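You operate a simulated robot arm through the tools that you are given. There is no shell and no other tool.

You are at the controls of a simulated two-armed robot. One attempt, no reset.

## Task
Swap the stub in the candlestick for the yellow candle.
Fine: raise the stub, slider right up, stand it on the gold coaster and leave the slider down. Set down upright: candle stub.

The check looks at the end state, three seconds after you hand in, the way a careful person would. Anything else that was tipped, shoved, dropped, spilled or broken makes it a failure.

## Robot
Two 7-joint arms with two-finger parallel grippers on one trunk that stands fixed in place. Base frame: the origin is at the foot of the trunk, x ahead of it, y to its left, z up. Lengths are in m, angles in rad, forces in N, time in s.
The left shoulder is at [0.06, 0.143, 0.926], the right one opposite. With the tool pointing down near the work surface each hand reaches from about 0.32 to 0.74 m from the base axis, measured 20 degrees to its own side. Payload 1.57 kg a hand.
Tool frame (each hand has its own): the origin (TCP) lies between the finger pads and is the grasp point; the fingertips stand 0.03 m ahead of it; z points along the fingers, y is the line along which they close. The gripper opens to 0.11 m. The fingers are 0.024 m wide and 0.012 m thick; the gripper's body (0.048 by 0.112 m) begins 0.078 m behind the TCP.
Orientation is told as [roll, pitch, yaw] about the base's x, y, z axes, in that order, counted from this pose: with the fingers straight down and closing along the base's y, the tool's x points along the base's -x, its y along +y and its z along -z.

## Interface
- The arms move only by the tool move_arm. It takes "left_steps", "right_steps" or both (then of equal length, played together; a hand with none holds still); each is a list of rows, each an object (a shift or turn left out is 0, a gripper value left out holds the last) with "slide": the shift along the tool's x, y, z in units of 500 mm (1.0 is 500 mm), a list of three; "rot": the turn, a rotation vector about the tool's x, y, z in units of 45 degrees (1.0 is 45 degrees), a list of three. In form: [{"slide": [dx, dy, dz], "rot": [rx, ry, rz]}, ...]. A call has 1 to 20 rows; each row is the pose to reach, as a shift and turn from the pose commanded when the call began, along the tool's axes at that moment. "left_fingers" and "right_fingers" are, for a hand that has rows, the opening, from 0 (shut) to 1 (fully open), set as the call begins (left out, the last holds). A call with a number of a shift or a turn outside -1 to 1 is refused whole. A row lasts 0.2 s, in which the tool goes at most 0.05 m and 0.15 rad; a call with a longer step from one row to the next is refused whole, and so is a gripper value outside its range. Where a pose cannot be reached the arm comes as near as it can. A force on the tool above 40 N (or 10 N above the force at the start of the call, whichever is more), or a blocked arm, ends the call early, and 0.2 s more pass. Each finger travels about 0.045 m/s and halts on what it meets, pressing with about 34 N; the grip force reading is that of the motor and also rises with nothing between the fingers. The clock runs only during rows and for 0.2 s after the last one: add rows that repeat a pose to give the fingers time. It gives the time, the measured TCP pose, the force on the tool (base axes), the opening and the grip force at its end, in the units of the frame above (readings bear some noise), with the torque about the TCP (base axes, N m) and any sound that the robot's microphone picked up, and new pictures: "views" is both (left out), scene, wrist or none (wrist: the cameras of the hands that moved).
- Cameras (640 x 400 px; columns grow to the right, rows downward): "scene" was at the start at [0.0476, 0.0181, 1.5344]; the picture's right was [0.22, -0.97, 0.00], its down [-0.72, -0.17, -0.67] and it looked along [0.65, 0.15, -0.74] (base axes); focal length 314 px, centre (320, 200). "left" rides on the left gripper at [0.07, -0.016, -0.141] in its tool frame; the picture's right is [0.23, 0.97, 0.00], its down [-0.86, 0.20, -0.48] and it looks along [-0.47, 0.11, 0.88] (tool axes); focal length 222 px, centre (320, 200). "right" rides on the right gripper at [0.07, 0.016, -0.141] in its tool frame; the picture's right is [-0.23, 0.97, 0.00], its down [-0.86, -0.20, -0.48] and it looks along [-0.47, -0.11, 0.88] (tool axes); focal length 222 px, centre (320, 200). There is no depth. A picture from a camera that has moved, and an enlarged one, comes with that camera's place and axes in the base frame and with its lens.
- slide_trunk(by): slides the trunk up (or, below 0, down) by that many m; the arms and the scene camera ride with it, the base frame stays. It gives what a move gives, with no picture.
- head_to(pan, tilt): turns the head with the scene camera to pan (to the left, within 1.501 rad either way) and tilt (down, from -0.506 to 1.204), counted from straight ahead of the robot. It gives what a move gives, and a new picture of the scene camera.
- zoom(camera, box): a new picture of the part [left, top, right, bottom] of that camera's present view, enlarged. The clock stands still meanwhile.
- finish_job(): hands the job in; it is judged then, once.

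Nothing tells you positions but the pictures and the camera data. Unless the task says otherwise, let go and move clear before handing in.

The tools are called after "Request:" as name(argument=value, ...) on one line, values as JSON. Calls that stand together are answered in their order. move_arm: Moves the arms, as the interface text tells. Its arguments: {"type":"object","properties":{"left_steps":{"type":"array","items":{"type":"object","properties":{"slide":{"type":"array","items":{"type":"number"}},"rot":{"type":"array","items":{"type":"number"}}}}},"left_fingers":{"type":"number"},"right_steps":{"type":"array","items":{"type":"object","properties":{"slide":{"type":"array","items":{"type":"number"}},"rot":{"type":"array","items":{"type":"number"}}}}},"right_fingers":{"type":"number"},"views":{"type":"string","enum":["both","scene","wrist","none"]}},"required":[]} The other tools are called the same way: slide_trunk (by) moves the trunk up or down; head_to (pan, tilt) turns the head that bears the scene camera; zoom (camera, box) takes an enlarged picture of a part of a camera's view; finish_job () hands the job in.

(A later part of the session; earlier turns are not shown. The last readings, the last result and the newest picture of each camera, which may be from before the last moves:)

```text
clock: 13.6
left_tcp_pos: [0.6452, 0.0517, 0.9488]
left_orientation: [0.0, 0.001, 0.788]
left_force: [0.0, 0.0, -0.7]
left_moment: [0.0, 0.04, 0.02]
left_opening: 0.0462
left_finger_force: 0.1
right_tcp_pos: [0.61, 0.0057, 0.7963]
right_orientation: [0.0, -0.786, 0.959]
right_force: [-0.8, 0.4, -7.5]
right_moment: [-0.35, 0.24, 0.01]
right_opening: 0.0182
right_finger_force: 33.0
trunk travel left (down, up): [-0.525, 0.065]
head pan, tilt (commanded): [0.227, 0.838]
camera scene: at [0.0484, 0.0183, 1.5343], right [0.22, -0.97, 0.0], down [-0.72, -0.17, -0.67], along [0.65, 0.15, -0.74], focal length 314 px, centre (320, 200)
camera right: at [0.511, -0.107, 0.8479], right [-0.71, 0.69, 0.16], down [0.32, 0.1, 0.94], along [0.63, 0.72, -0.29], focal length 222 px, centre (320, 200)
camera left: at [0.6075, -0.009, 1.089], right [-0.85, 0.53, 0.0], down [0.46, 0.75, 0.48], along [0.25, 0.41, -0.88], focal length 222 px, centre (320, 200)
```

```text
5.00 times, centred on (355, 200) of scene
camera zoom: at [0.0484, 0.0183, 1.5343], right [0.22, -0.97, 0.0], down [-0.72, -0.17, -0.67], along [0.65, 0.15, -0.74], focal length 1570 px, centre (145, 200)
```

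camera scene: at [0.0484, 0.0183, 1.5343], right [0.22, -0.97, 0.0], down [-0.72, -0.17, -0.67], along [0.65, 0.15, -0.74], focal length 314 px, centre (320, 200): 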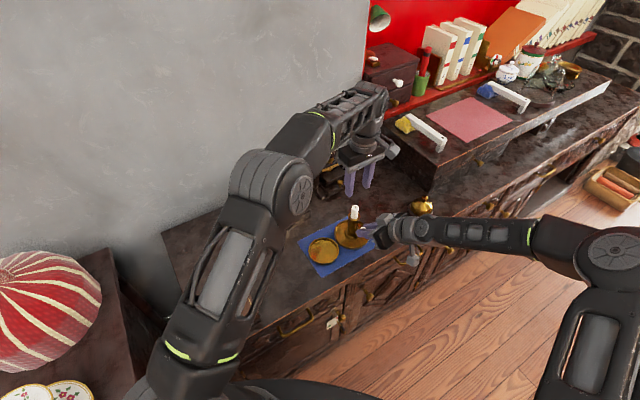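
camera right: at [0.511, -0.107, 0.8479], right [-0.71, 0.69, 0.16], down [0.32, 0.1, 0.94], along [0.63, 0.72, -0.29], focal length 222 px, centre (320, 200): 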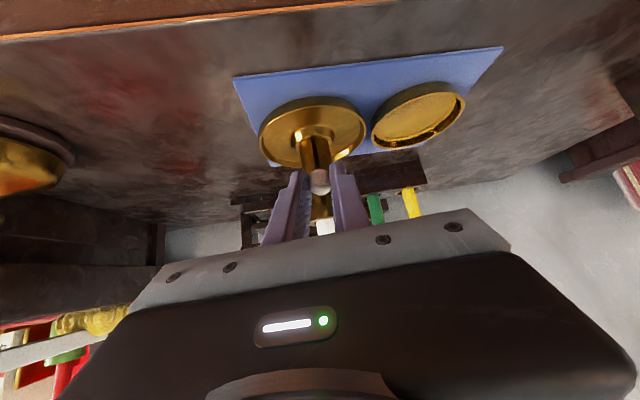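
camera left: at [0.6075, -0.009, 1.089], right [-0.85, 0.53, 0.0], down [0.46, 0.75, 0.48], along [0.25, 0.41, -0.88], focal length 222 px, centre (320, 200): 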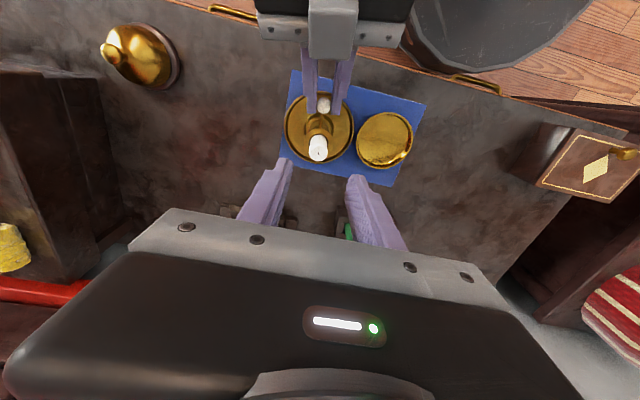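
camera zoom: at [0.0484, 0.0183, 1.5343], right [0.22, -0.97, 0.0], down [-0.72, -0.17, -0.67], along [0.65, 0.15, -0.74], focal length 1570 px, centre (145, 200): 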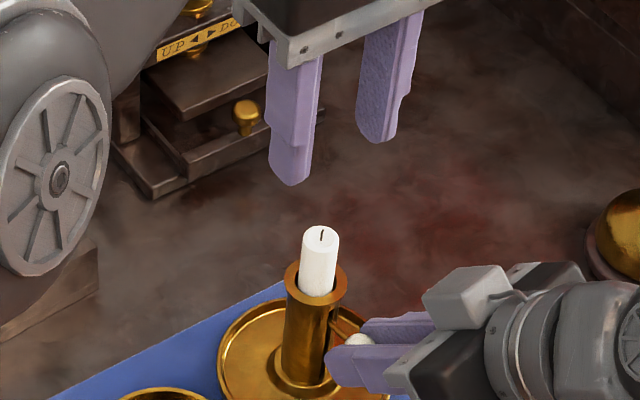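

The constant 7.5 N pull with its moment shows the right hand has just lifted the candlestick off the cloth by a hair. I will lower the right hand 2 mm so that it stands again, with the slider still at its top.

Request:
move_arm(right_steps=[{"slide": [0.0007, 0, 0.0007]}, {"slide": [0.0014, 0, 0.0014]}, {"slide": [0.0021, 0, 0.0021]}, {"slide": [0.0028, 0, 0.0028]}], views="none")

Request:
zoom(camera="right", box=[240, 80, 400, 240])

Request:
zoom(camera="scene", box=[320, 190, 400, 250])

```text
clock: 14.6
left_tcp_pos: [0.6463, 0.0523, 0.9485]
left_orientation: [0.001, 0.0, 0.785]
left_force: [-0.2, 0.6, -0.2]
left_moment: [0.01, 0.01, 0.02]
left_opening: 0.0462
left_finger_force: 0.1
right_tcp_pos: [0.6121, 0.0053, 0.7963]
right_orientation: [-0.001, -0.786, 0.958]
right_force: [-0.6, -0.7, -7.4]
right_moment: [-0.36, 0.3, -0.01]
right_opening: 0.0183
right_finger_force: 33.2
trunk travel left (down, up): [-0.525, 0.065]
head pan, tilt (commanded): [0.227, 0.838]
```

```text
2.50 times, centred on (320, 160) of right
camera zoom: at [0.512, -0.1072, 0.8455], right [-0.71, 0.69, 0.16], down [0.32, 0.1, 0.94], along [0.63, 0.72, -0.29], focal length 555 px, centre (320, 300)
```

zoom: 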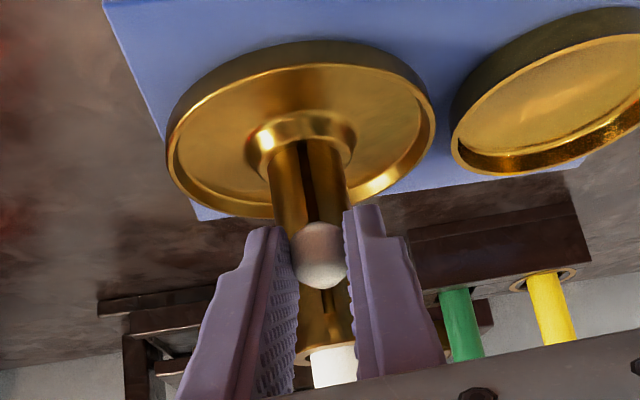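

```text
6.67 times, centred on (360, 220) of scene
camera zoom: at [0.0486, 0.0181, 1.5343], right [0.22, -0.97, 0.0], down [-0.72, -0.17, -0.67], along [0.65, 0.15, -0.74], focal length 2094 px, centre (53, 67)
```

zoom: 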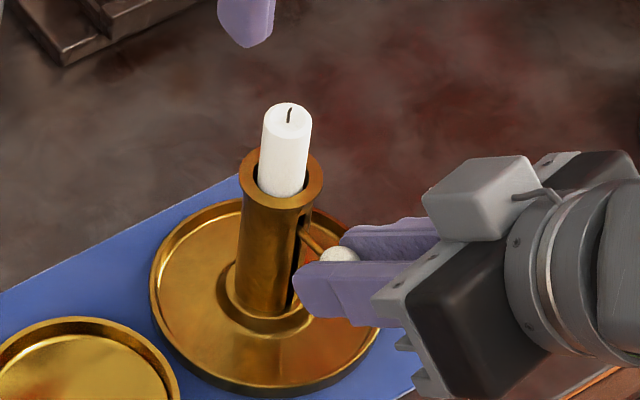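

The pull is unchanged, so the candlestick still hangs a little. I will lower another millimetre.

Request:
move_arm(right_steps=[{"slide": [0.0007, 0, 0.0007]}, {"slide": [0.0014, 0, 0.0014]}, {"slide": [0.0014, 0, 0.0014]}], views="none")

```text
clock: 15.4
left_tcp_pos: [0.6445, 0.0518, 0.9481]
left_orientation: [0.0, 0.001, 0.787]
left_force: [0.7, 0.5, -0.5]
left_moment: [-0.01, 0.02, 0.01]
left_opening: 0.0463
left_finger_force: 0.0
right_tcp_pos: [0.6115, 0.0063, 0.7944]
right_orientation: [-0.002, -0.785, 0.961]
right_force: [0.5, 0.4, -7.4]
right_moment: [-0.33, 0.29, 0.0]
right_opening: 0.0185
right_finger_force: 33.2
trunk travel left (down, up): [-0.525, 0.065]
head pan, tilt (commanded): [0.227, 0.838]
```

The pull is still the same, so I will lower one more millimetre and look at the plate's foot.

Request:
move_arm(right_steps=[{"slide": [0.0007, 0, 0.0007]}, {"slide": [0.0014, 0, 0.0014]}, {"slide": [0.0014, 0, 0.0014]}], views="none")

Request:
zoom(camera="right", box=[240, 80, 400, 240])

Request:
zoom(camera="scene", box=[320, 200, 400, 260])

```text
clock: 16.2
left_tcp_pos: [0.645, 0.0521, 0.9471]
left_orientation: [0.0, 0.0, 0.785]
left_force: [-0.4, 1.0, 0.2]
left_moment: [0.0, -0.01, 0.01]
left_opening: 0.0462
left_finger_force: 0.0
right_tcp_pos: [0.6135, 0.0066, 0.7925]
right_orientation: [0.001, -0.785, 0.959]
right_force: [0.4, -0.2, -7.6]
right_moment: [-0.34, 0.32, -0.02]
right_opening: 0.0184
right_finger_force: 32.4
trunk travel left (down, up): [-0.525, 0.065]
head pan, tilt (commanded): [0.227, 0.838]
```

```text
2.50 times, centred on (320, 160) of right
camera zoom: at [0.5129, -0.1069, 0.8437], right [-0.71, 0.69, 0.16], down [0.32, 0.1, 0.94], along [0.63, 0.72, -0.29], focal length 555 px, centre (320, 300)
```

zoom: 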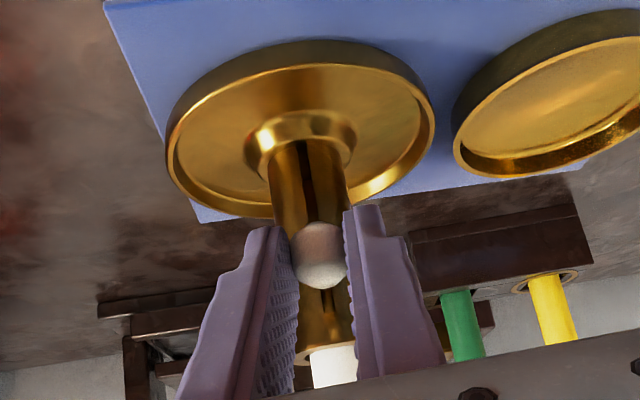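

```text
6.67 times, centred on (360, 230) of scene
camera zoom: at [0.0486, 0.0181, 1.5343], right [0.22, -0.97, 0.0], down [-0.72, -0.17, -0.67], along [0.65, 0.15, -0.74], focal length 2094 px, centre (53, 0)
```

zoom: 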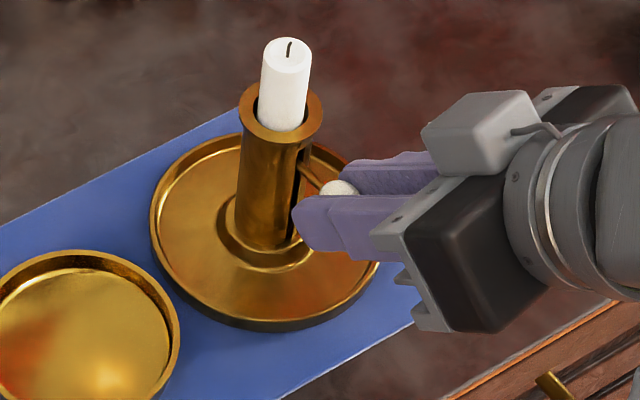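

The pull persists although the hand is back at the height where it was zero before. I will look very closely at the plate's foot and the slot to understand why.

Request:
zoom(camera="scene", box=[334, 228, 374, 253])

Request:
zoom(camera="scene", box=[345, 205, 373, 233])

Request:
zoom(camera="right", box=[250, 90, 390, 190])

Request:
zoom(camera="left", box=[270, 60, 430, 190])

```text
16.00 times, centred on (354, 240) of scene
camera zoom: at [0.0486, 0.0181, 1.5343], right [0.22, -0.97, 0.0], down [-0.72, -0.17, -0.67], along [0.65, 0.15, -0.74], focal length 5024 px, centre (-224, -448)
```

zoom: 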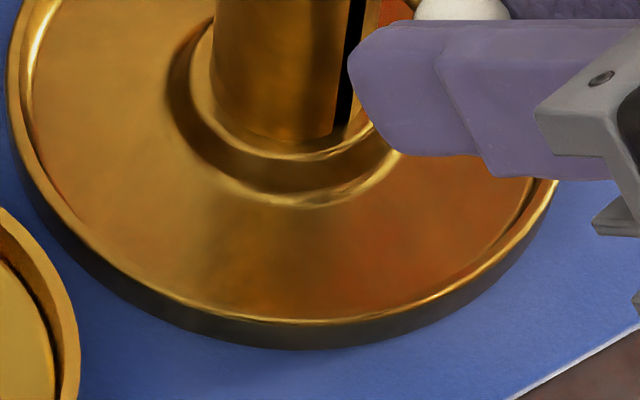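

```text
14.29 times, centred on (359, 219) of scene
camera zoom: at [0.0486, 0.0181, 1.5343], right [0.22, -0.97, 0.0], down [-0.72, -0.17, -0.67], along [0.65, 0.15, -0.74], focal length 4486 px, centre (-237, -71)
```

zoom: 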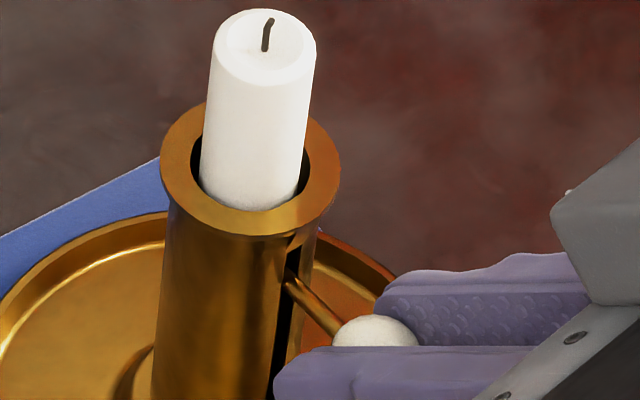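

```text
4.00 times, centred on (320, 140) of right
camera zoom: at [0.5129, -0.1069, 0.8437], right [-0.71, 0.69, 0.16], down [0.32, 0.1, 0.94], along [0.63, 0.72, -0.29], focal length 888 px, centre (320, 440)
```

zoom: 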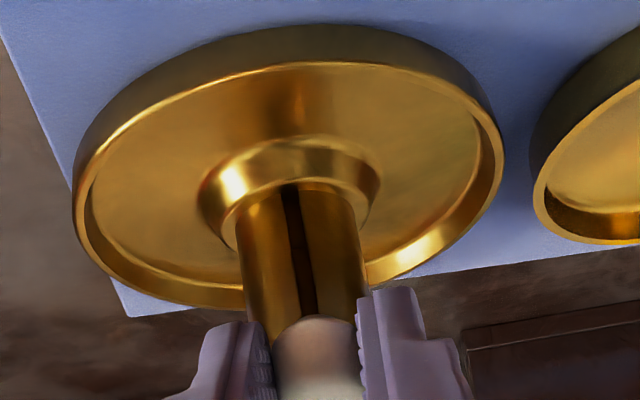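

```text
3.08 times, centred on (350, 125) of left
camera zoom: at [0.6075, -0.0089, 1.089], right [-0.85, 0.53, 0.0], down [0.46, 0.75, 0.48], along [0.25, 0.41, -0.88], focal length 684 px, centre (228, 431)
```

zoom: 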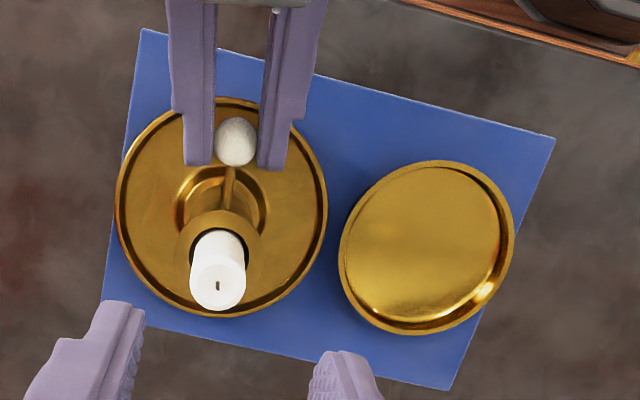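

The plate looks at most a millimetre above the cloth. I will lower the right hand in half-millimetre steps, reading the force, to find where the candlestick is standing again.

Request:
move_arm(right_steps=[{"slide": [0.0007, 0, 0.0007]}, {"slide": [0.0014, 0, 0.0014]}, {"slide": [0.0014, 0, 0.0014]}], views="none")

```text
clock: 17.0
left_tcp_pos: [0.6455, 0.0528, 0.9472]
left_orientation: [0.001, 0.0, 0.785]
left_force: [0.8, -0.2, -0.6]
left_moment: [0.01, -0.03, -0.01]
left_opening: 0.0462
left_finger_force: 0.0
right_tcp_pos: [0.6118, 0.0049, 0.7927]
right_orientation: [0.001, -0.787, 0.96]
right_force: [1.6, -1.0, -5.0]
right_moment: [-0.08, -0.04, -0.12]
right_opening: 0.0184
right_finger_force: 32.5
trunk travel left (down, up): [-0.525, 0.065]
head pan, tilt (commanded): [0.227, 0.838]
```

The pull is now falling, so the plate is touching the cloth again. I will lower half a millimetre more.

Request:
move_arm(right_steps=[{"slide": [0.0007, 0, 0.0007]}, {"slide": [0.0007, 0, 0.0007]}, {"slide": [0.0007, 0, 0.0007]}], views="none")

Request:
zoom(camera="left", box=[240, 90, 400, 230])

Request:
zoom(camera="scene", box=[320, 200, 400, 260])

```text
clock: 17.8
left_tcp_pos: [0.6459, 0.0516, 0.9478]
left_orientation: [0.0, 0.001, 0.784]
left_force: [-0.2, 0.0, 0.2]
left_moment: [-0.04, 0.0, 0.0]
left_opening: 0.0463
left_finger_force: 0.0
right_tcp_pos: [0.6104, 0.0056, 0.7928]
right_orientation: [-0.001, -0.787, 0.961]
right_force: [-0.6, 0.0, -0.2]
right_moment: [0.31, -0.18, 0.04]
right_opening: 0.0181
right_finger_force: 33.2
trunk travel left (down, up): [-0.525, 0.065]
head pan, tilt (commanded): [0.227, 0.838]
```

```text
2.86 times, centred on (320, 160) of left
camera zoom: at [0.6069, -0.009, 1.0894], right [-0.85, 0.53, 0.0], down [0.46, 0.75, 0.48], along [0.25, 0.41, -0.88], focal length 635 px, centre (320, 314)
```

zoom: 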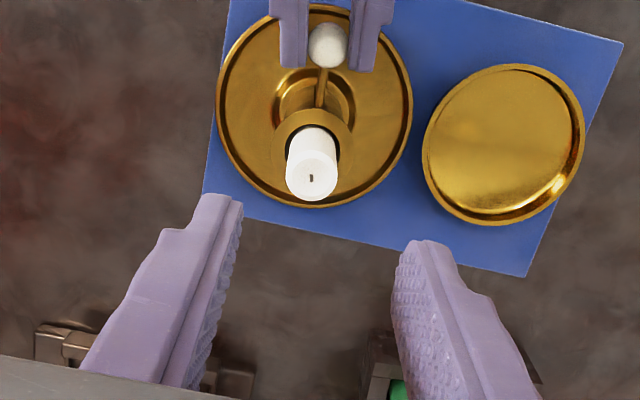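

```text
6.67 times, centred on (360, 230) of scene
camera zoom: at [0.0477, 0.018, 1.5344], right [0.22, -0.97, 0.0], down [-0.72, -0.17, -0.67], along [0.65, 0.15, -0.74], focal length 2094 px, centre (53, 0)
```

zoom: 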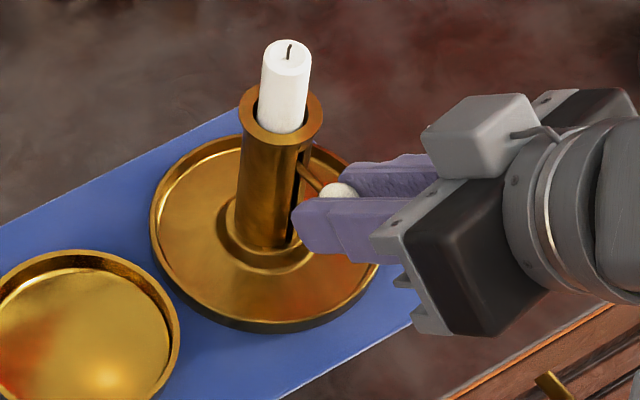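

The candlestick stands on the cloth with the slider up and no pull. The stub is about 3 mm to one side of the left hand's axis, so I will correct that while descending to just above it.

Request:
move_arm(left_steps=[{"slide": [0.0005, -0.003, 0.04]}, {"slide": [0.001, -0.006, 0.085]}, {"slide": [0.001, -0.006, 0.126]}, {"slide": [0.001, -0.006, 0.126]}], views="wrist")

Request:
zoom(camera="left", box=[240, 90, 400, 230])

Request:
zoom(camera="scene", box=[310, 170, 400, 240])

Request:
zoom(camera="right", box=[240, 90, 400, 250])

```text
clock: 18.8
left_tcp_pos: [0.6468, 0.0506, 0.8865]
left_orientation: [-0.001, 0.0, 0.786]
left_force: [-0.1, 0.2, 0.2]
left_moment: [-0.03, 0.02, 0.01]
left_opening: 0.0462
left_finger_force: 0.0
right_tcp_pos: [0.6115, 0.0068, 0.7918]
right_orientation: [0.001, -0.785, 0.961]
right_force: [-0.3, 1.4, -0.7]
right_moment: [0.42, -0.26, 0.03]
right_opening: 0.0183
right_finger_force: 32.8
trunk travel left (down, up): [-0.525, 0.065]
head pan, tilt (commanded): [0.227, 0.838]
camera left: at [0.609, -0.0097, 1.028], right [-0.85, 0.53, 0.0], down [0.46, 0.75, 0.48], along [0.25, 0.41, -0.88], focal length 222 px, centre (320, 200)
```

left: 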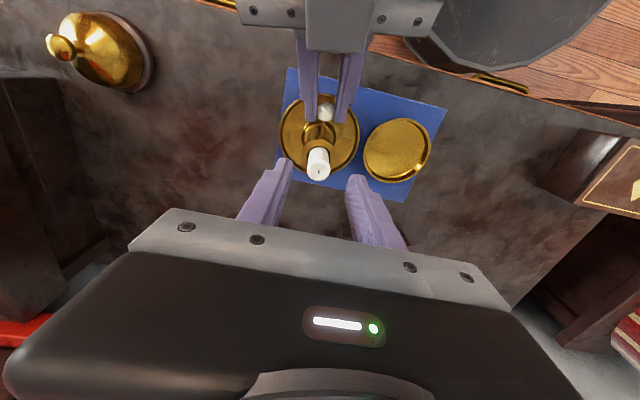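

```text
2.86 times, centred on (320, 160) of left
camera zoom: at [0.609, -0.0097, 1.028], right [-0.85, 0.53, 0.0], down [0.46, 0.75, 0.48], along [0.25, 0.41, -0.88], focal length 635 px, centre (320, 314)
```

zoom: 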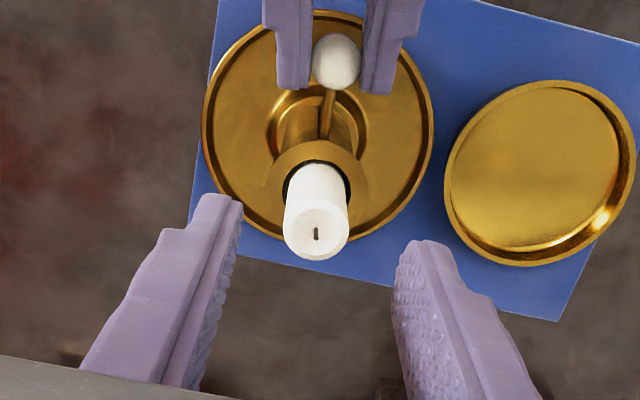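

```text
5.71 times, centred on (355, 205) of scene
camera zoom: at [0.0478, 0.0182, 1.5343], right [0.22, -0.97, 0.0], down [-0.72, -0.17, -0.67], along [0.65, 0.15, -0.74], focal length 1794 px, centre (120, 171)
```

zoom: 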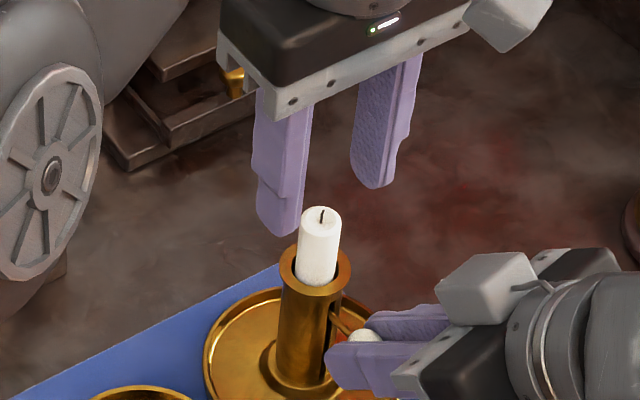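

```text
2.50 times, centred on (320, 170) of right
camera zoom: at [0.5118, -0.107, 0.8424], right [-0.71, 0.69, 0.16], down [0.32, 0.1, 0.94], along [0.63, 0.72, -0.29], focal length 555 px, centre (320, 275)
```

zoom: 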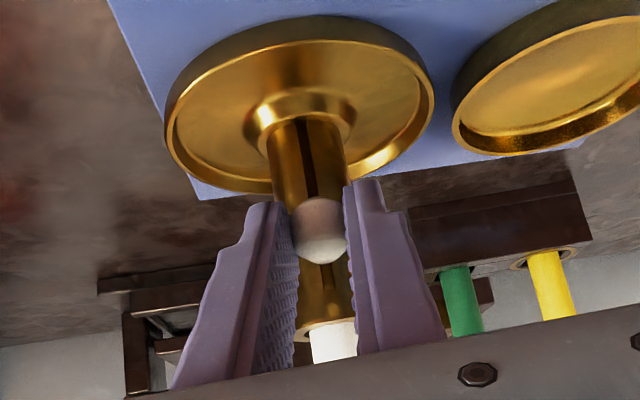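

The stub is now within a millimetre of the left hand's axis. I will descend 4 cm so that the finger ends sit just above the tube's rim, and then close.

Request:
move_arm(left_steps=[{"slide": [0, -0.001, 0.027]}, {"slide": [0, -0.001, 0.054]}, {"slide": [0, -0.001, 0.08]}, {"slide": [0, -0.001, 0.08]}], views="wrist")

Request:
zoom(camera="left", box=[240, 90, 400, 230])

Request:
zoom(camera="scene", box=[310, 180, 400, 250])

```text
clock: 19.8
left_tcp_pos: [0.6466, 0.0497, 0.8463]
left_orientation: [0.0, 0.001, 0.786]
left_force: [0.2, 0.0, 0.1]
left_moment: [0.03, -0.05, -0.01]
left_opening: 0.0463
left_finger_force: 0.1
right_tcp_pos: [0.6113, 0.0061, 0.792]
right_orientation: [0.003, -0.784, 0.962]
right_force: [0.1, 2.9, 0.6]
right_moment: [0.46, -0.3, 0.1]
right_opening: 0.0183
right_finger_force: 32.5
trunk travel left (down, up): [-0.525, 0.065]
head pan, tilt (commanded): [0.227, 0.838]
camera left: at [0.6091, -0.0109, 0.9881], right [-0.85, 0.53, 0.0], down [0.46, 0.75, 0.48], along [0.25, 0.41, -0.88], focal length 222 px, centre (320, 200)
```

left: 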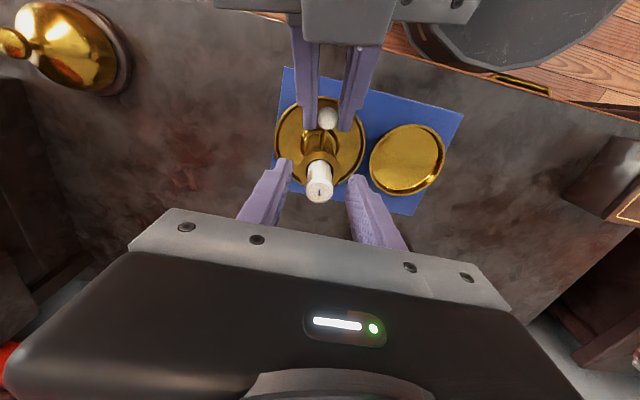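

```text
2.86 times, centred on (320, 160) of left
camera zoom: at [0.6091, -0.0109, 0.9881], right [-0.85, 0.53, 0.0], down [0.46, 0.75, 0.48], along [0.25, 0.41, -0.88], focal length 635 px, centre (320, 314)
```

zoom: 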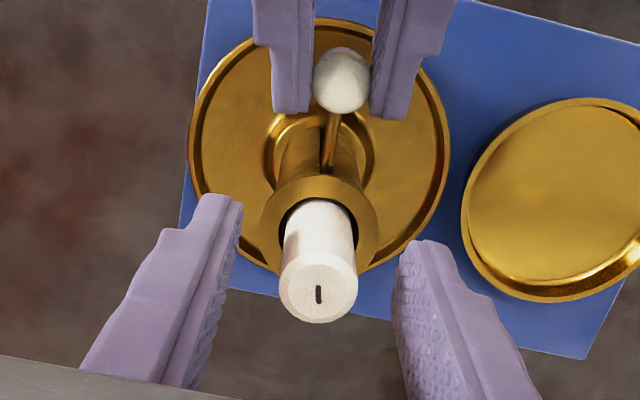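

```text
5.71 times, centred on (355, 215) of scene
camera zoom: at [0.0478, 0.0182, 1.5343], right [0.22, -0.97, 0.0], down [-0.72, -0.17, -0.67], along [0.65, 0.15, -0.74], focal length 1794 px, centre (120, 114)
```

zoom: 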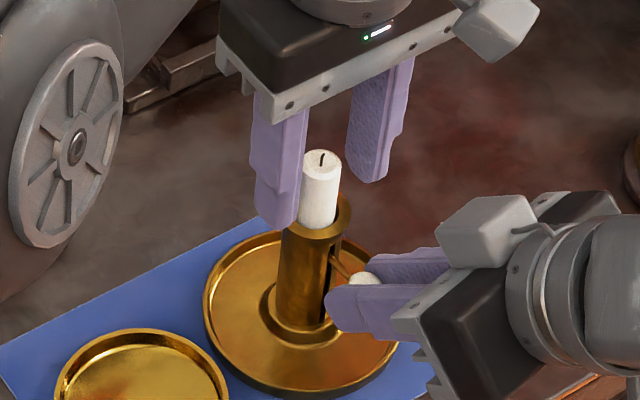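

The left finger ends straddle the stub evenly, a little above the rim. I will close on the stub.

Request:
move_arm(left_steps=[{"slide": [0, 0, 0]}, {"slide": [0, 0, 0]}, {"slide": [0, 0, 0]}, {"slide": [0, 0, 0]}], left_fingers=0.12, views="wrist")

Request:
zoom(camera="left", box=[240, 90, 400, 230])

Request:
zoom(camera="scene", box=[310, 180, 400, 250])

```text
clock: 20.8
left_tcp_pos: [0.6465, 0.0497, 0.8467]
left_orientation: [0.001, 0.0, 0.786]
left_force: [0.2, -0.5, 0.2]
left_moment: [0.01, 0.02, -0.01]
left_opening: 0.0188
left_finger_force: 32.7
right_tcp_pos: [0.6118, 0.0066, 0.7919]
right_orientation: [0.0, -0.787, 0.963]
right_force: [-0.3, 2.2, -0.5]
right_moment: [0.29, -0.2, 0.08]
right_opening: 0.0182
right_finger_force: 33.0
trunk travel left (down, up): [-0.525, 0.065]
head pan, tilt (commanded): [0.227, 0.838]
camera left: at [0.6091, -0.0109, 0.9883], right [-0.85, 0.53, 0.0], down [0.46, 0.75, 0.48], along [0.25, 0.41, -0.88], focal length 222 px, centre (320, 200)
```

left: 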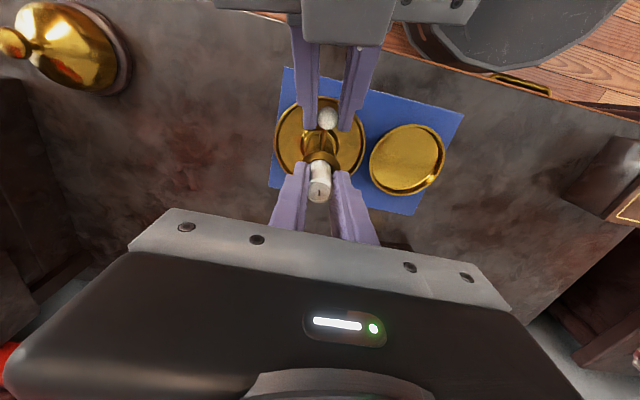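

```text
2.86 times, centred on (320, 160) of left
camera zoom: at [0.6091, -0.0109, 0.9883], right [-0.85, 0.53, 0.0], down [0.46, 0.75, 0.48], along [0.25, 0.41, -0.88], focal length 635 px, centre (320, 314)
```

zoom: 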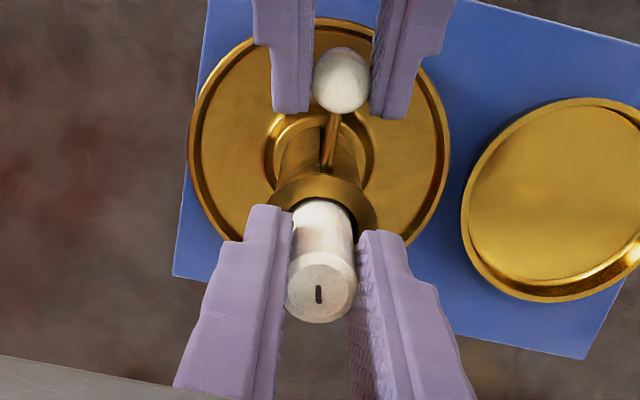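

```text
5.71 times, centred on (355, 215) of scene
camera zoom: at [0.0478, 0.0183, 1.5344], right [0.22, -0.97, 0.0], down [-0.72, -0.17, -0.67], along [0.65, 0.15, -0.74], focal length 1794 px, centre (120, 114)
```

zoom: 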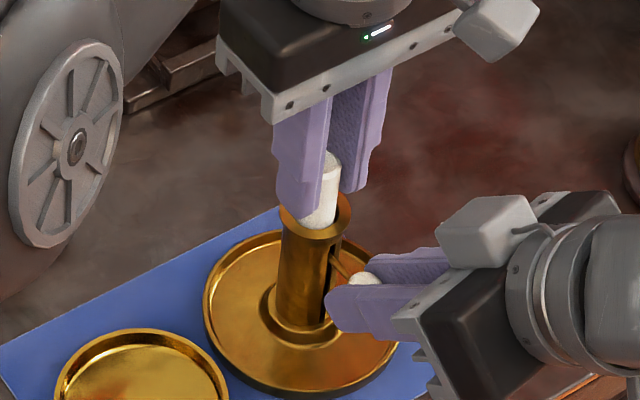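

The stub is gripped at 18.8 mm with no side load. I will draw it straight up, first 2 cm.

Request:
move_arm(left_steps=[{"slide": [0, 0, -0.01]}, {"slide": [0, 0, -0.02]}, {"slide": [0, 0, -0.03]}, {"slide": [0, 0, -0.04]}], views="none")

Request:
zoom(camera="scene", box=[310, 180, 400, 250])

```text
clock: 21.8
left_tcp_pos: [0.6476, 0.0492, 0.8679]
left_orientation: [0.001, 0.001, 0.785]
left_force: [-0.4, 0.0, 0.0]
left_moment: [-0.02, 0.01, -0.02]
left_opening: 0.0192
left_finger_force: 32.4
right_tcp_pos: [0.6116, 0.0069, 0.7925]
right_orientation: [0.0, -0.786, 0.959]
right_force: [-1.2, 2.6, -0.3]
right_moment: [0.04, -0.04, 0.07]
right_opening: 0.0183
right_finger_force: 32.8
trunk travel left (down, up): [-0.525, 0.065]
head pan, tilt (commanded): [0.227, 0.838]
```

```text
5.71 times, centred on (355, 215) of scene
camera zoom: at [0.0478, 0.0183, 1.5343], right [0.22, -0.97, 0.0], down [-0.72, -0.17, -0.67], along [0.65, 0.15, -0.74], focal length 1794 px, centre (120, 114)
```

zoom: 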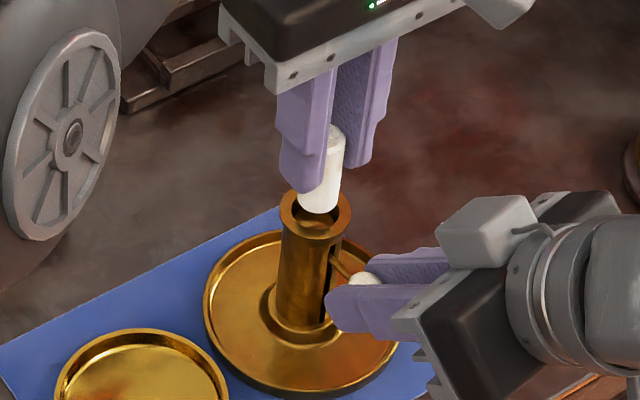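

The stub is free of the tube. I will raise it well clear, still held upright, and then lower the slider with the right hand.

Request:
move_arm(left_steps=[{"slide": [0, 0, -0.04]}, {"slide": [0, 0, -0.08]}, {"slide": [0, 0, -0.12]}, {"slide": [0, 0, -0.16]}, {"slide": [0, 0, -0.16]}], views="both")

Request:
zoom(camera="scene", box=[310, 140, 400, 240])

Request:
zoom(camera="left", box=[240, 90, 400, 230])

```text
clock: 23.0
left_tcp_pos: [0.6475, 0.0498, 0.948]
left_orientation: [0.0, 0.0, 0.785]
left_force: [-0.8, 0.2, 0.6]
left_moment: [0.02, -0.03, -0.04]
left_opening: 0.0189
left_finger_force: 33.2
right_tcp_pos: [0.6108, 0.0061, 0.792]
right_orientation: [0.0, -0.785, 0.964]
right_force: [0.3, 2.3, -0.3]
right_moment: [-0.06, 0.05, 0.1]
right_opening: 0.0181
right_finger_force: 32.6
trunk travel left (down, up): [-0.525, 0.065]
head pan, tilt (commanded): [0.227, 0.838]
camera scene: at [0.0478, 0.0183, 1.5344], right [0.22, -0.97, 0.0], down [-0.72, -0.17, -0.67], along [0.65, 0.15, -0.74], focal length 314 px, centre (320, 200)
camera left: at [0.6088, -0.0101, 1.089], right [-0.85, 0.53, 0.0], down [0.46, 0.75, 0.48], along [0.25, 0.41, -0.88], focal length 222 px, centre (320, 200)
```

scene: 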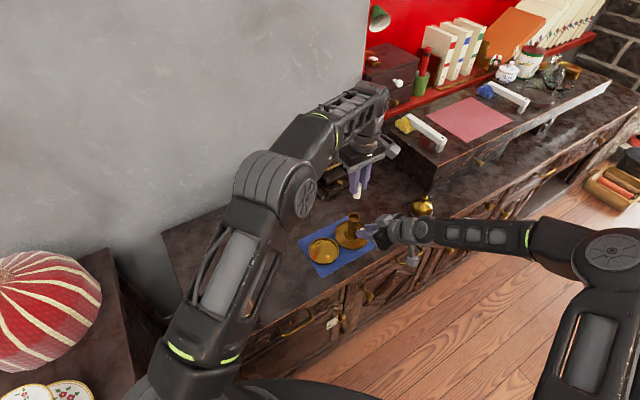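
left: 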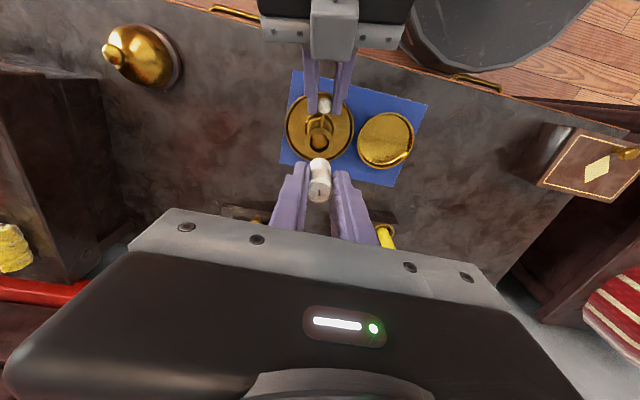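

```text
4.00 times, centred on (355, 190) of scene
camera zoom: at [0.0478, 0.0183, 1.5344], right [0.22, -0.97, 0.0], down [-0.72, -0.17, -0.67], along [0.65, 0.15, -0.74], focal length 1256 px, centre (180, 240)
```

zoom: 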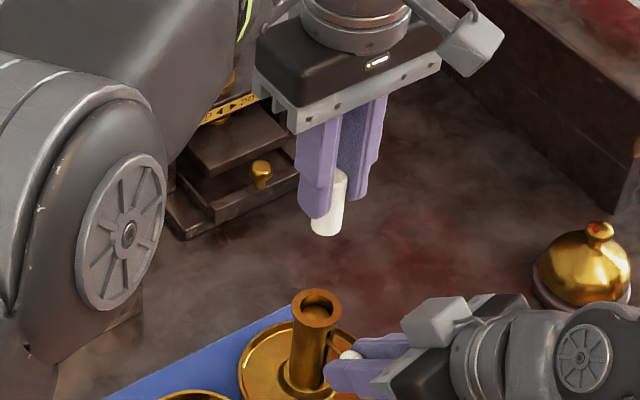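

```text
2.86 times, centred on (320, 160) of left
camera zoom: at [0.6088, -0.0101, 1.089], right [-0.85, 0.53, 0.0], down [0.46, 0.75, 0.48], along [0.25, 0.41, -0.88], focal length 635 px, centre (320, 314)
```

zoom: 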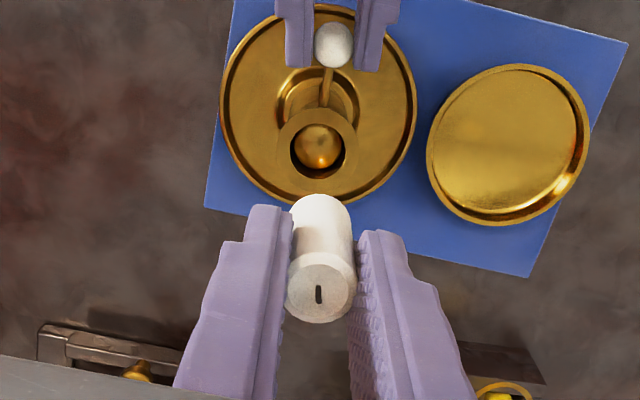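

The stub is held clear and the slider's bare seat is visible in the tube. I will now lower the slider with the right hand back to where it began.

Request:
move_arm(right_steps=[{"slide": [0.008, 0, 0.008]}, {"slide": [0.016, 0, 0.016]}, {"slide": [0.024, 0, 0.024]}, {"slide": [0.032, 0, 0.032]}, {"slide": [0.04, 0, 0.04]}, {"slide": [0.049, 0, 0.049]}, {"slide": [0.049, 0, 0.049]}], views="wrist")

Request:
zoom(camera="scene", box=[320, 200, 400, 260])

Request:
zoom(camera="left", box=[270, 60, 430, 190])

```text
clock: 24.6
left_tcp_pos: [0.6469, 0.0503, 0.9468]
left_orientation: [0.0, 0.0, 0.786]
left_force: [0.0, 0.1, -0.3]
left_moment: [-0.04, -0.01, -0.01]
left_opening: 0.0185
left_finger_force: 33.1
right_tcp_pos: [0.6109, 0.0075, 0.7578]
right_orientation: [0.0, -0.785, 0.959]
right_force: [-2.1, -3.8, -0.4]
right_moment: [0.08, -0.14, 0.0]
right_opening: 0.0184
right_finger_force: 33.2
trunk travel left (down, up): [-0.525, 0.065]
head pan, tilt (commanded): [0.227, 0.838]
camera right: at [0.5116, -0.1069, 0.8079], right [-0.71, 0.69, 0.16], down [0.32, 0.1, 0.94], along [0.63, 0.72, -0.29], focal length 222 px, centre (320, 200)
```

right: 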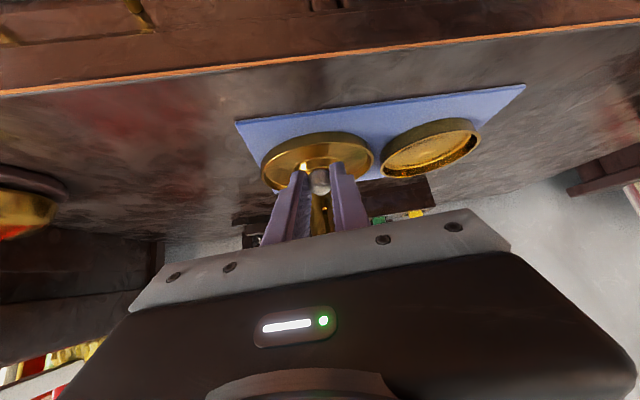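

```text
6.67 times, centred on (360, 230) of scene
camera zoom: at [0.0475, 0.0176, 1.5343], right [0.22, -0.97, 0.0], down [-0.72, -0.17, -0.67], along [0.65, 0.15, -0.74], focal length 2094 px, centre (53, 0)
```

zoom: 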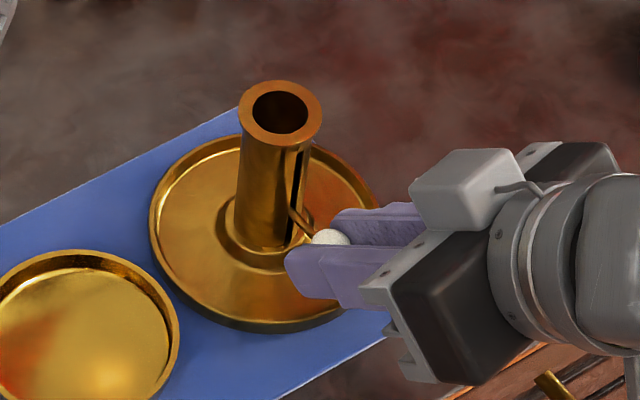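

```text
3.08 times, centred on (350, 125) of left
camera zoom: at [0.6086, -0.0106, 1.0888], right [-0.85, 0.53, 0.0], down [0.46, 0.75, 0.48], along [0.25, 0.41, -0.88], focal length 684 px, centre (228, 431)
```

zoom: 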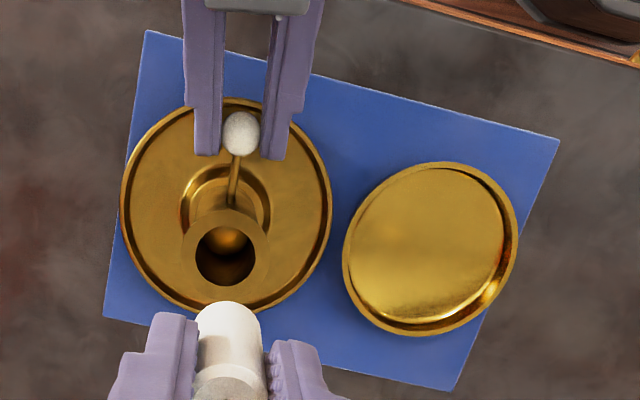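

The slider is back near its starting height with no resistance yet. I will ease it 2 mm lower to find its bottom stop.

Request:
move_arm(right_steps=[{"slide": [0.0007, 0, 0.0007]}, {"slide": [0.0014, 0, 0.0014]}, {"slide": [0.0021, 0, 0.0021]}, {"slide": [0.0028, 0, 0.0028]}], views="none")

```text
clock: 25.6
left_tcp_pos: [0.6465, 0.0507, 0.9479]
left_orientation: [0.001, -0.002, 0.786]
left_force: [0.0, 0.3, -0.2]
left_moment: [0.03, 0.02, 0.0]
left_opening: 0.019
left_finger_force: 33.0
right_tcp_pos: [0.6122, 0.0054, 0.7581]
right_orientation: [-0.001, -0.785, 0.963]
right_force: [-6.1, -6.5, 9.5]
right_moment: [-0.62, 0.53, 0.06]
right_opening: 0.0184
right_finger_force: 33.0
trunk travel left (down, up): [-0.525, 0.065]
head pan, tilt (commanded): [0.227, 0.838]
```

The slider has met its bottom stop, with 9.5 N upward. I will relieve the load by 1 mm and then open the right fingers.

Request:
move_arm(right_steps=[{"slide": [-0.0007, 0, -0.0007]}, {"slide": [-0.0014, 0, -0.0014]}, {"slide": [-0.0014, 0, -0.0014]}], views="none")

```text
clock: 26.4
left_tcp_pos: [0.6468, 0.0512, 0.9478]
left_orientation: [-0.001, -0.001, 0.786]
left_force: [-0.4, 0.6, 0.3]
left_moment: [0.02, 0.01, -0.01]
left_opening: 0.019
left_finger_force: 33.0
right_tcp_pos: [0.6118, 0.007, 0.7571]
right_orientation: [0.0, -0.786, 0.961]
right_force: [-5.4, -5.0, 4.7]
right_moment: [0.4, -0.22, 0.1]
right_opening: 0.0182
right_finger_force: 33.0
trunk travel left (down, up): [-0.525, 0.065]
head pan, tilt (commanded): [0.227, 0.838]
```

A push of about 8 N remains along the tool axis. I will back off 0.7 mm along that axis to settle it.

Request:
move_arm(right_steps=[{"slide": [0, 0, -0.0007]}, {"slide": [0, 0, -0.0014]}, {"slide": [0, 0, -0.0014]}], views="none")

```text
clock: 27.2
left_tcp_pos: [0.6469, 0.0513, 0.9467]
left_orientation: [0.0, 0.0, 0.787]
left_force: [-0.3, 0.2, -1.4]
left_moment: [0.01, -0.02, -0.01]
left_opening: 0.0187
left_finger_force: 32.9
right_tcp_pos: [0.6132, 0.0073, 0.7576]
right_orientation: [0.001, -0.786, 0.961]
right_force: [-1.7, 0.5, 0.5]
right_moment: [0.27, -0.18, 0.1]
right_opening: 0.0183
right_finger_force: 32.7
trunk travel left (down, up): [-0.525, 0.065]
head pan, tilt (commanded): [0.227, 0.838]
```

The load is gone. I will open the right fingers and check the slider's rest position before retreating.

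Request:
move_arm(right_steps=[{"slide": [0, 0, 0]}, {"slide": [0, 0, 0]}, {"slide": [0, 0, 0]}, {"slide": [0, 0, 0]}], right_fingers=0.42, views="none")

Request:
zoom(camera="scene", box=[320, 200, 400, 260])

Request:
zoom(camera="right", box=[240, 90, 400, 230])

```text
clock: 28.2
left_tcp_pos: [0.6464, 0.0502, 0.9479]
left_orientation: [0.0, -0.001, 0.787]
left_force: [-0.3, 0.4, 0.1]
left_moment: [0.02, -0.03, -0.01]
left_opening: 0.0189
left_finger_force: 33.2
right_tcp_pos: [0.6126, 0.0059, 0.7576]
right_orientation: [0.001, -0.787, 0.96]
right_force: [-0.2, 0.3, 0.3]
right_moment: [0.05, 0.02, -0.04]
right_opening: 0.0462
right_finger_force: 0.1
trunk travel left (down, up): [-0.525, 0.065]
head pan, tilt (commanded): [0.227, 0.838]
```

```text
6.67 times, centred on (360, 230) of scene
camera zoom: at [0.0478, 0.0181, 1.5344], right [0.22, -0.97, 0.0], down [-0.72, -0.17, -0.67], along [0.65, 0.15, -0.74], focal length 2094 px, centre (53, 0)
```

zoom: 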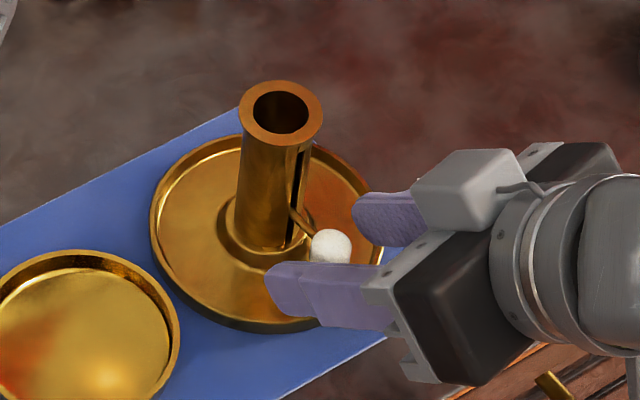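

```text
2.86 times, centred on (320, 160) of right
camera zoom: at [0.5119, -0.1073, 0.8076], right [-0.71, 0.69, 0.16], down [0.32, 0.1, 0.94], along [0.63, 0.72, -0.29], focal length 635 px, centre (320, 314)
```

zoom: 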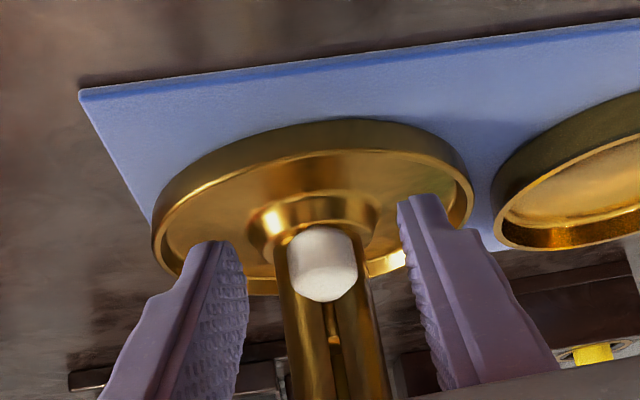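

The slider rests at its bottom and the knob is free. I will draw the right hand back along its axis while carrying the stub over the coaster at height.

Request:
move_arm(right_steps=[{"slide": [0, 0, -0.06]}, {"slide": [0, 0, -0.14]}, {"slide": [0, 0, -0.22]}, {"slide": [0, 0, -0.3]}, {"slide": [0, 0, -0.38]}, {"slide": [0, 0, -0.38]}], left_steps=[{"slide": [0.002, 0.044, 0]}, {"slide": [0.004, 0.088, 0]}, {"slide": [0.006, 0.132, 0]}, {"slide": [0.009, 0.176, 0]}, {"slide": [0.0108, 0.2208, 0]}, {"slide": [0.0108, 0.2208, 0]}], views="both")

Request:
zoom(camera="left", box=[240, 90, 400, 230])

Request:
zoom(camera="scene", box=[280, 170, 390, 280])

```text
clock: 29.6
left_tcp_pos: [0.5652, 0.1242, 0.9494]
left_orientation: [0.0, 0.001, 0.785]
left_force: [0.8, -0.1, -0.5]
left_moment: [0.02, 0.01, 0.01]
left_opening: 0.019
left_finger_force: 33.3
right_tcp_pos: [0.5342, -0.1065, 0.8894]
right_orientation: [0.0, -0.786, 0.962]
right_force: [0.3, 0.2, -0.7]
right_moment: [-0.01, 0.01, 0.02]
right_opening: 0.0462
right_finger_force: 0.0
trunk travel left (down, up): [-0.525, 0.065]
head pan, tilt (commanded): [0.227, 0.838]
camera scene: at [0.0483, 0.018, 1.5343], right [0.22, -0.97, 0.0], down [-0.72, -0.17, -0.67], along [0.65, 0.15, -0.74], focal length 314 px, centre (320, 200)
camera right: at [0.4351, -0.2203, 0.9412], right [-0.71, 0.69, 0.16], down [0.32, 0.1, 0.94], along [0.63, 0.72, -0.29], focal length 222 px, centre (320, 200)
camera left: at [0.5262, 0.0632, 1.0897], right [-0.85, 0.53, 0.0], down [0.46, 0.75, 0.48], along [0.25, 0.41, -0.88], focal length 222 px, centre (320, 200)
```

scene: 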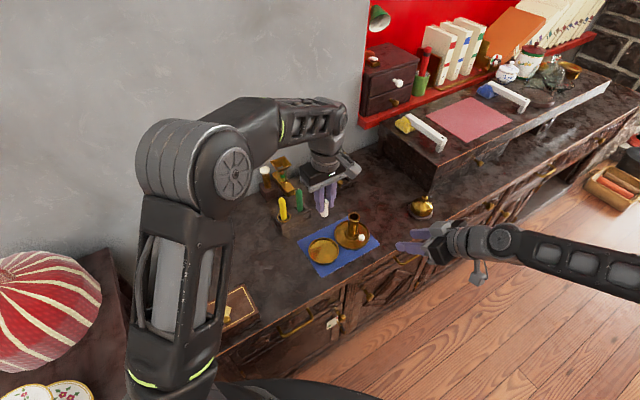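
right: 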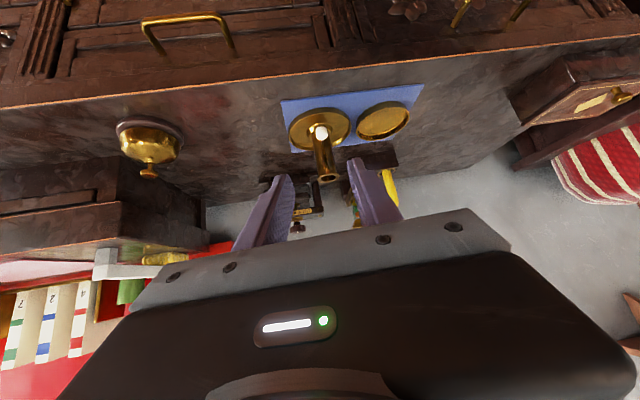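
left: 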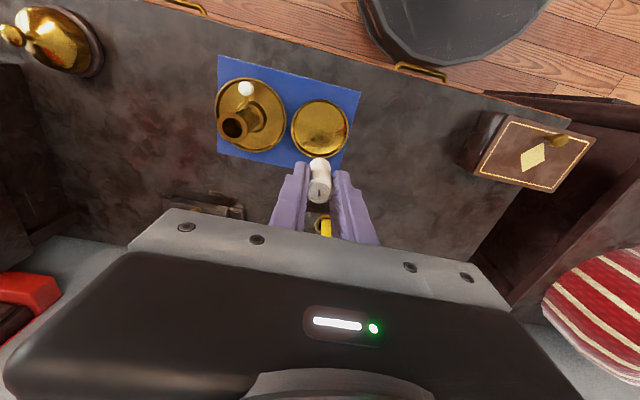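

```text
2.86 times, centred on (320, 160) of left
camera zoom: at [0.5262, 0.0632, 1.0897], right [-0.85, 0.53, 0.0], down [0.46, 0.75, 0.48], along [0.25, 0.41, -0.88], focal length 635 px, centre (320, 314)
```

zoom: 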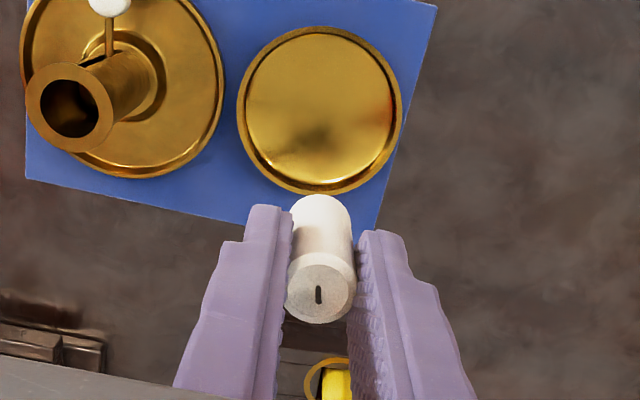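

```text
3.64 times, centred on (335, 225) of scene
camera zoom: at [0.0483, 0.018, 1.5343], right [0.22, -0.97, 0.0], down [-0.72, -0.17, -0.67], along [0.65, 0.15, -0.74], focal length 1142 px, centre (266, 109)
```

zoom: 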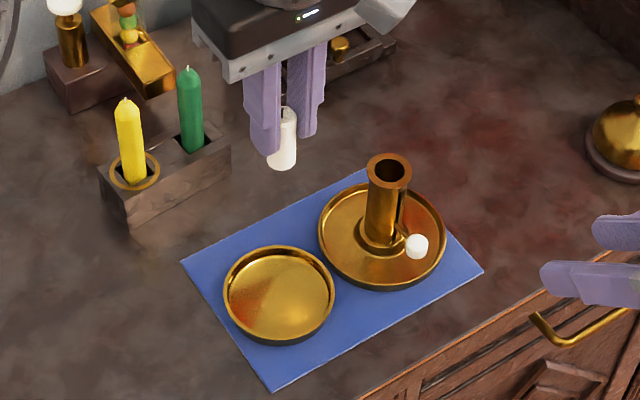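

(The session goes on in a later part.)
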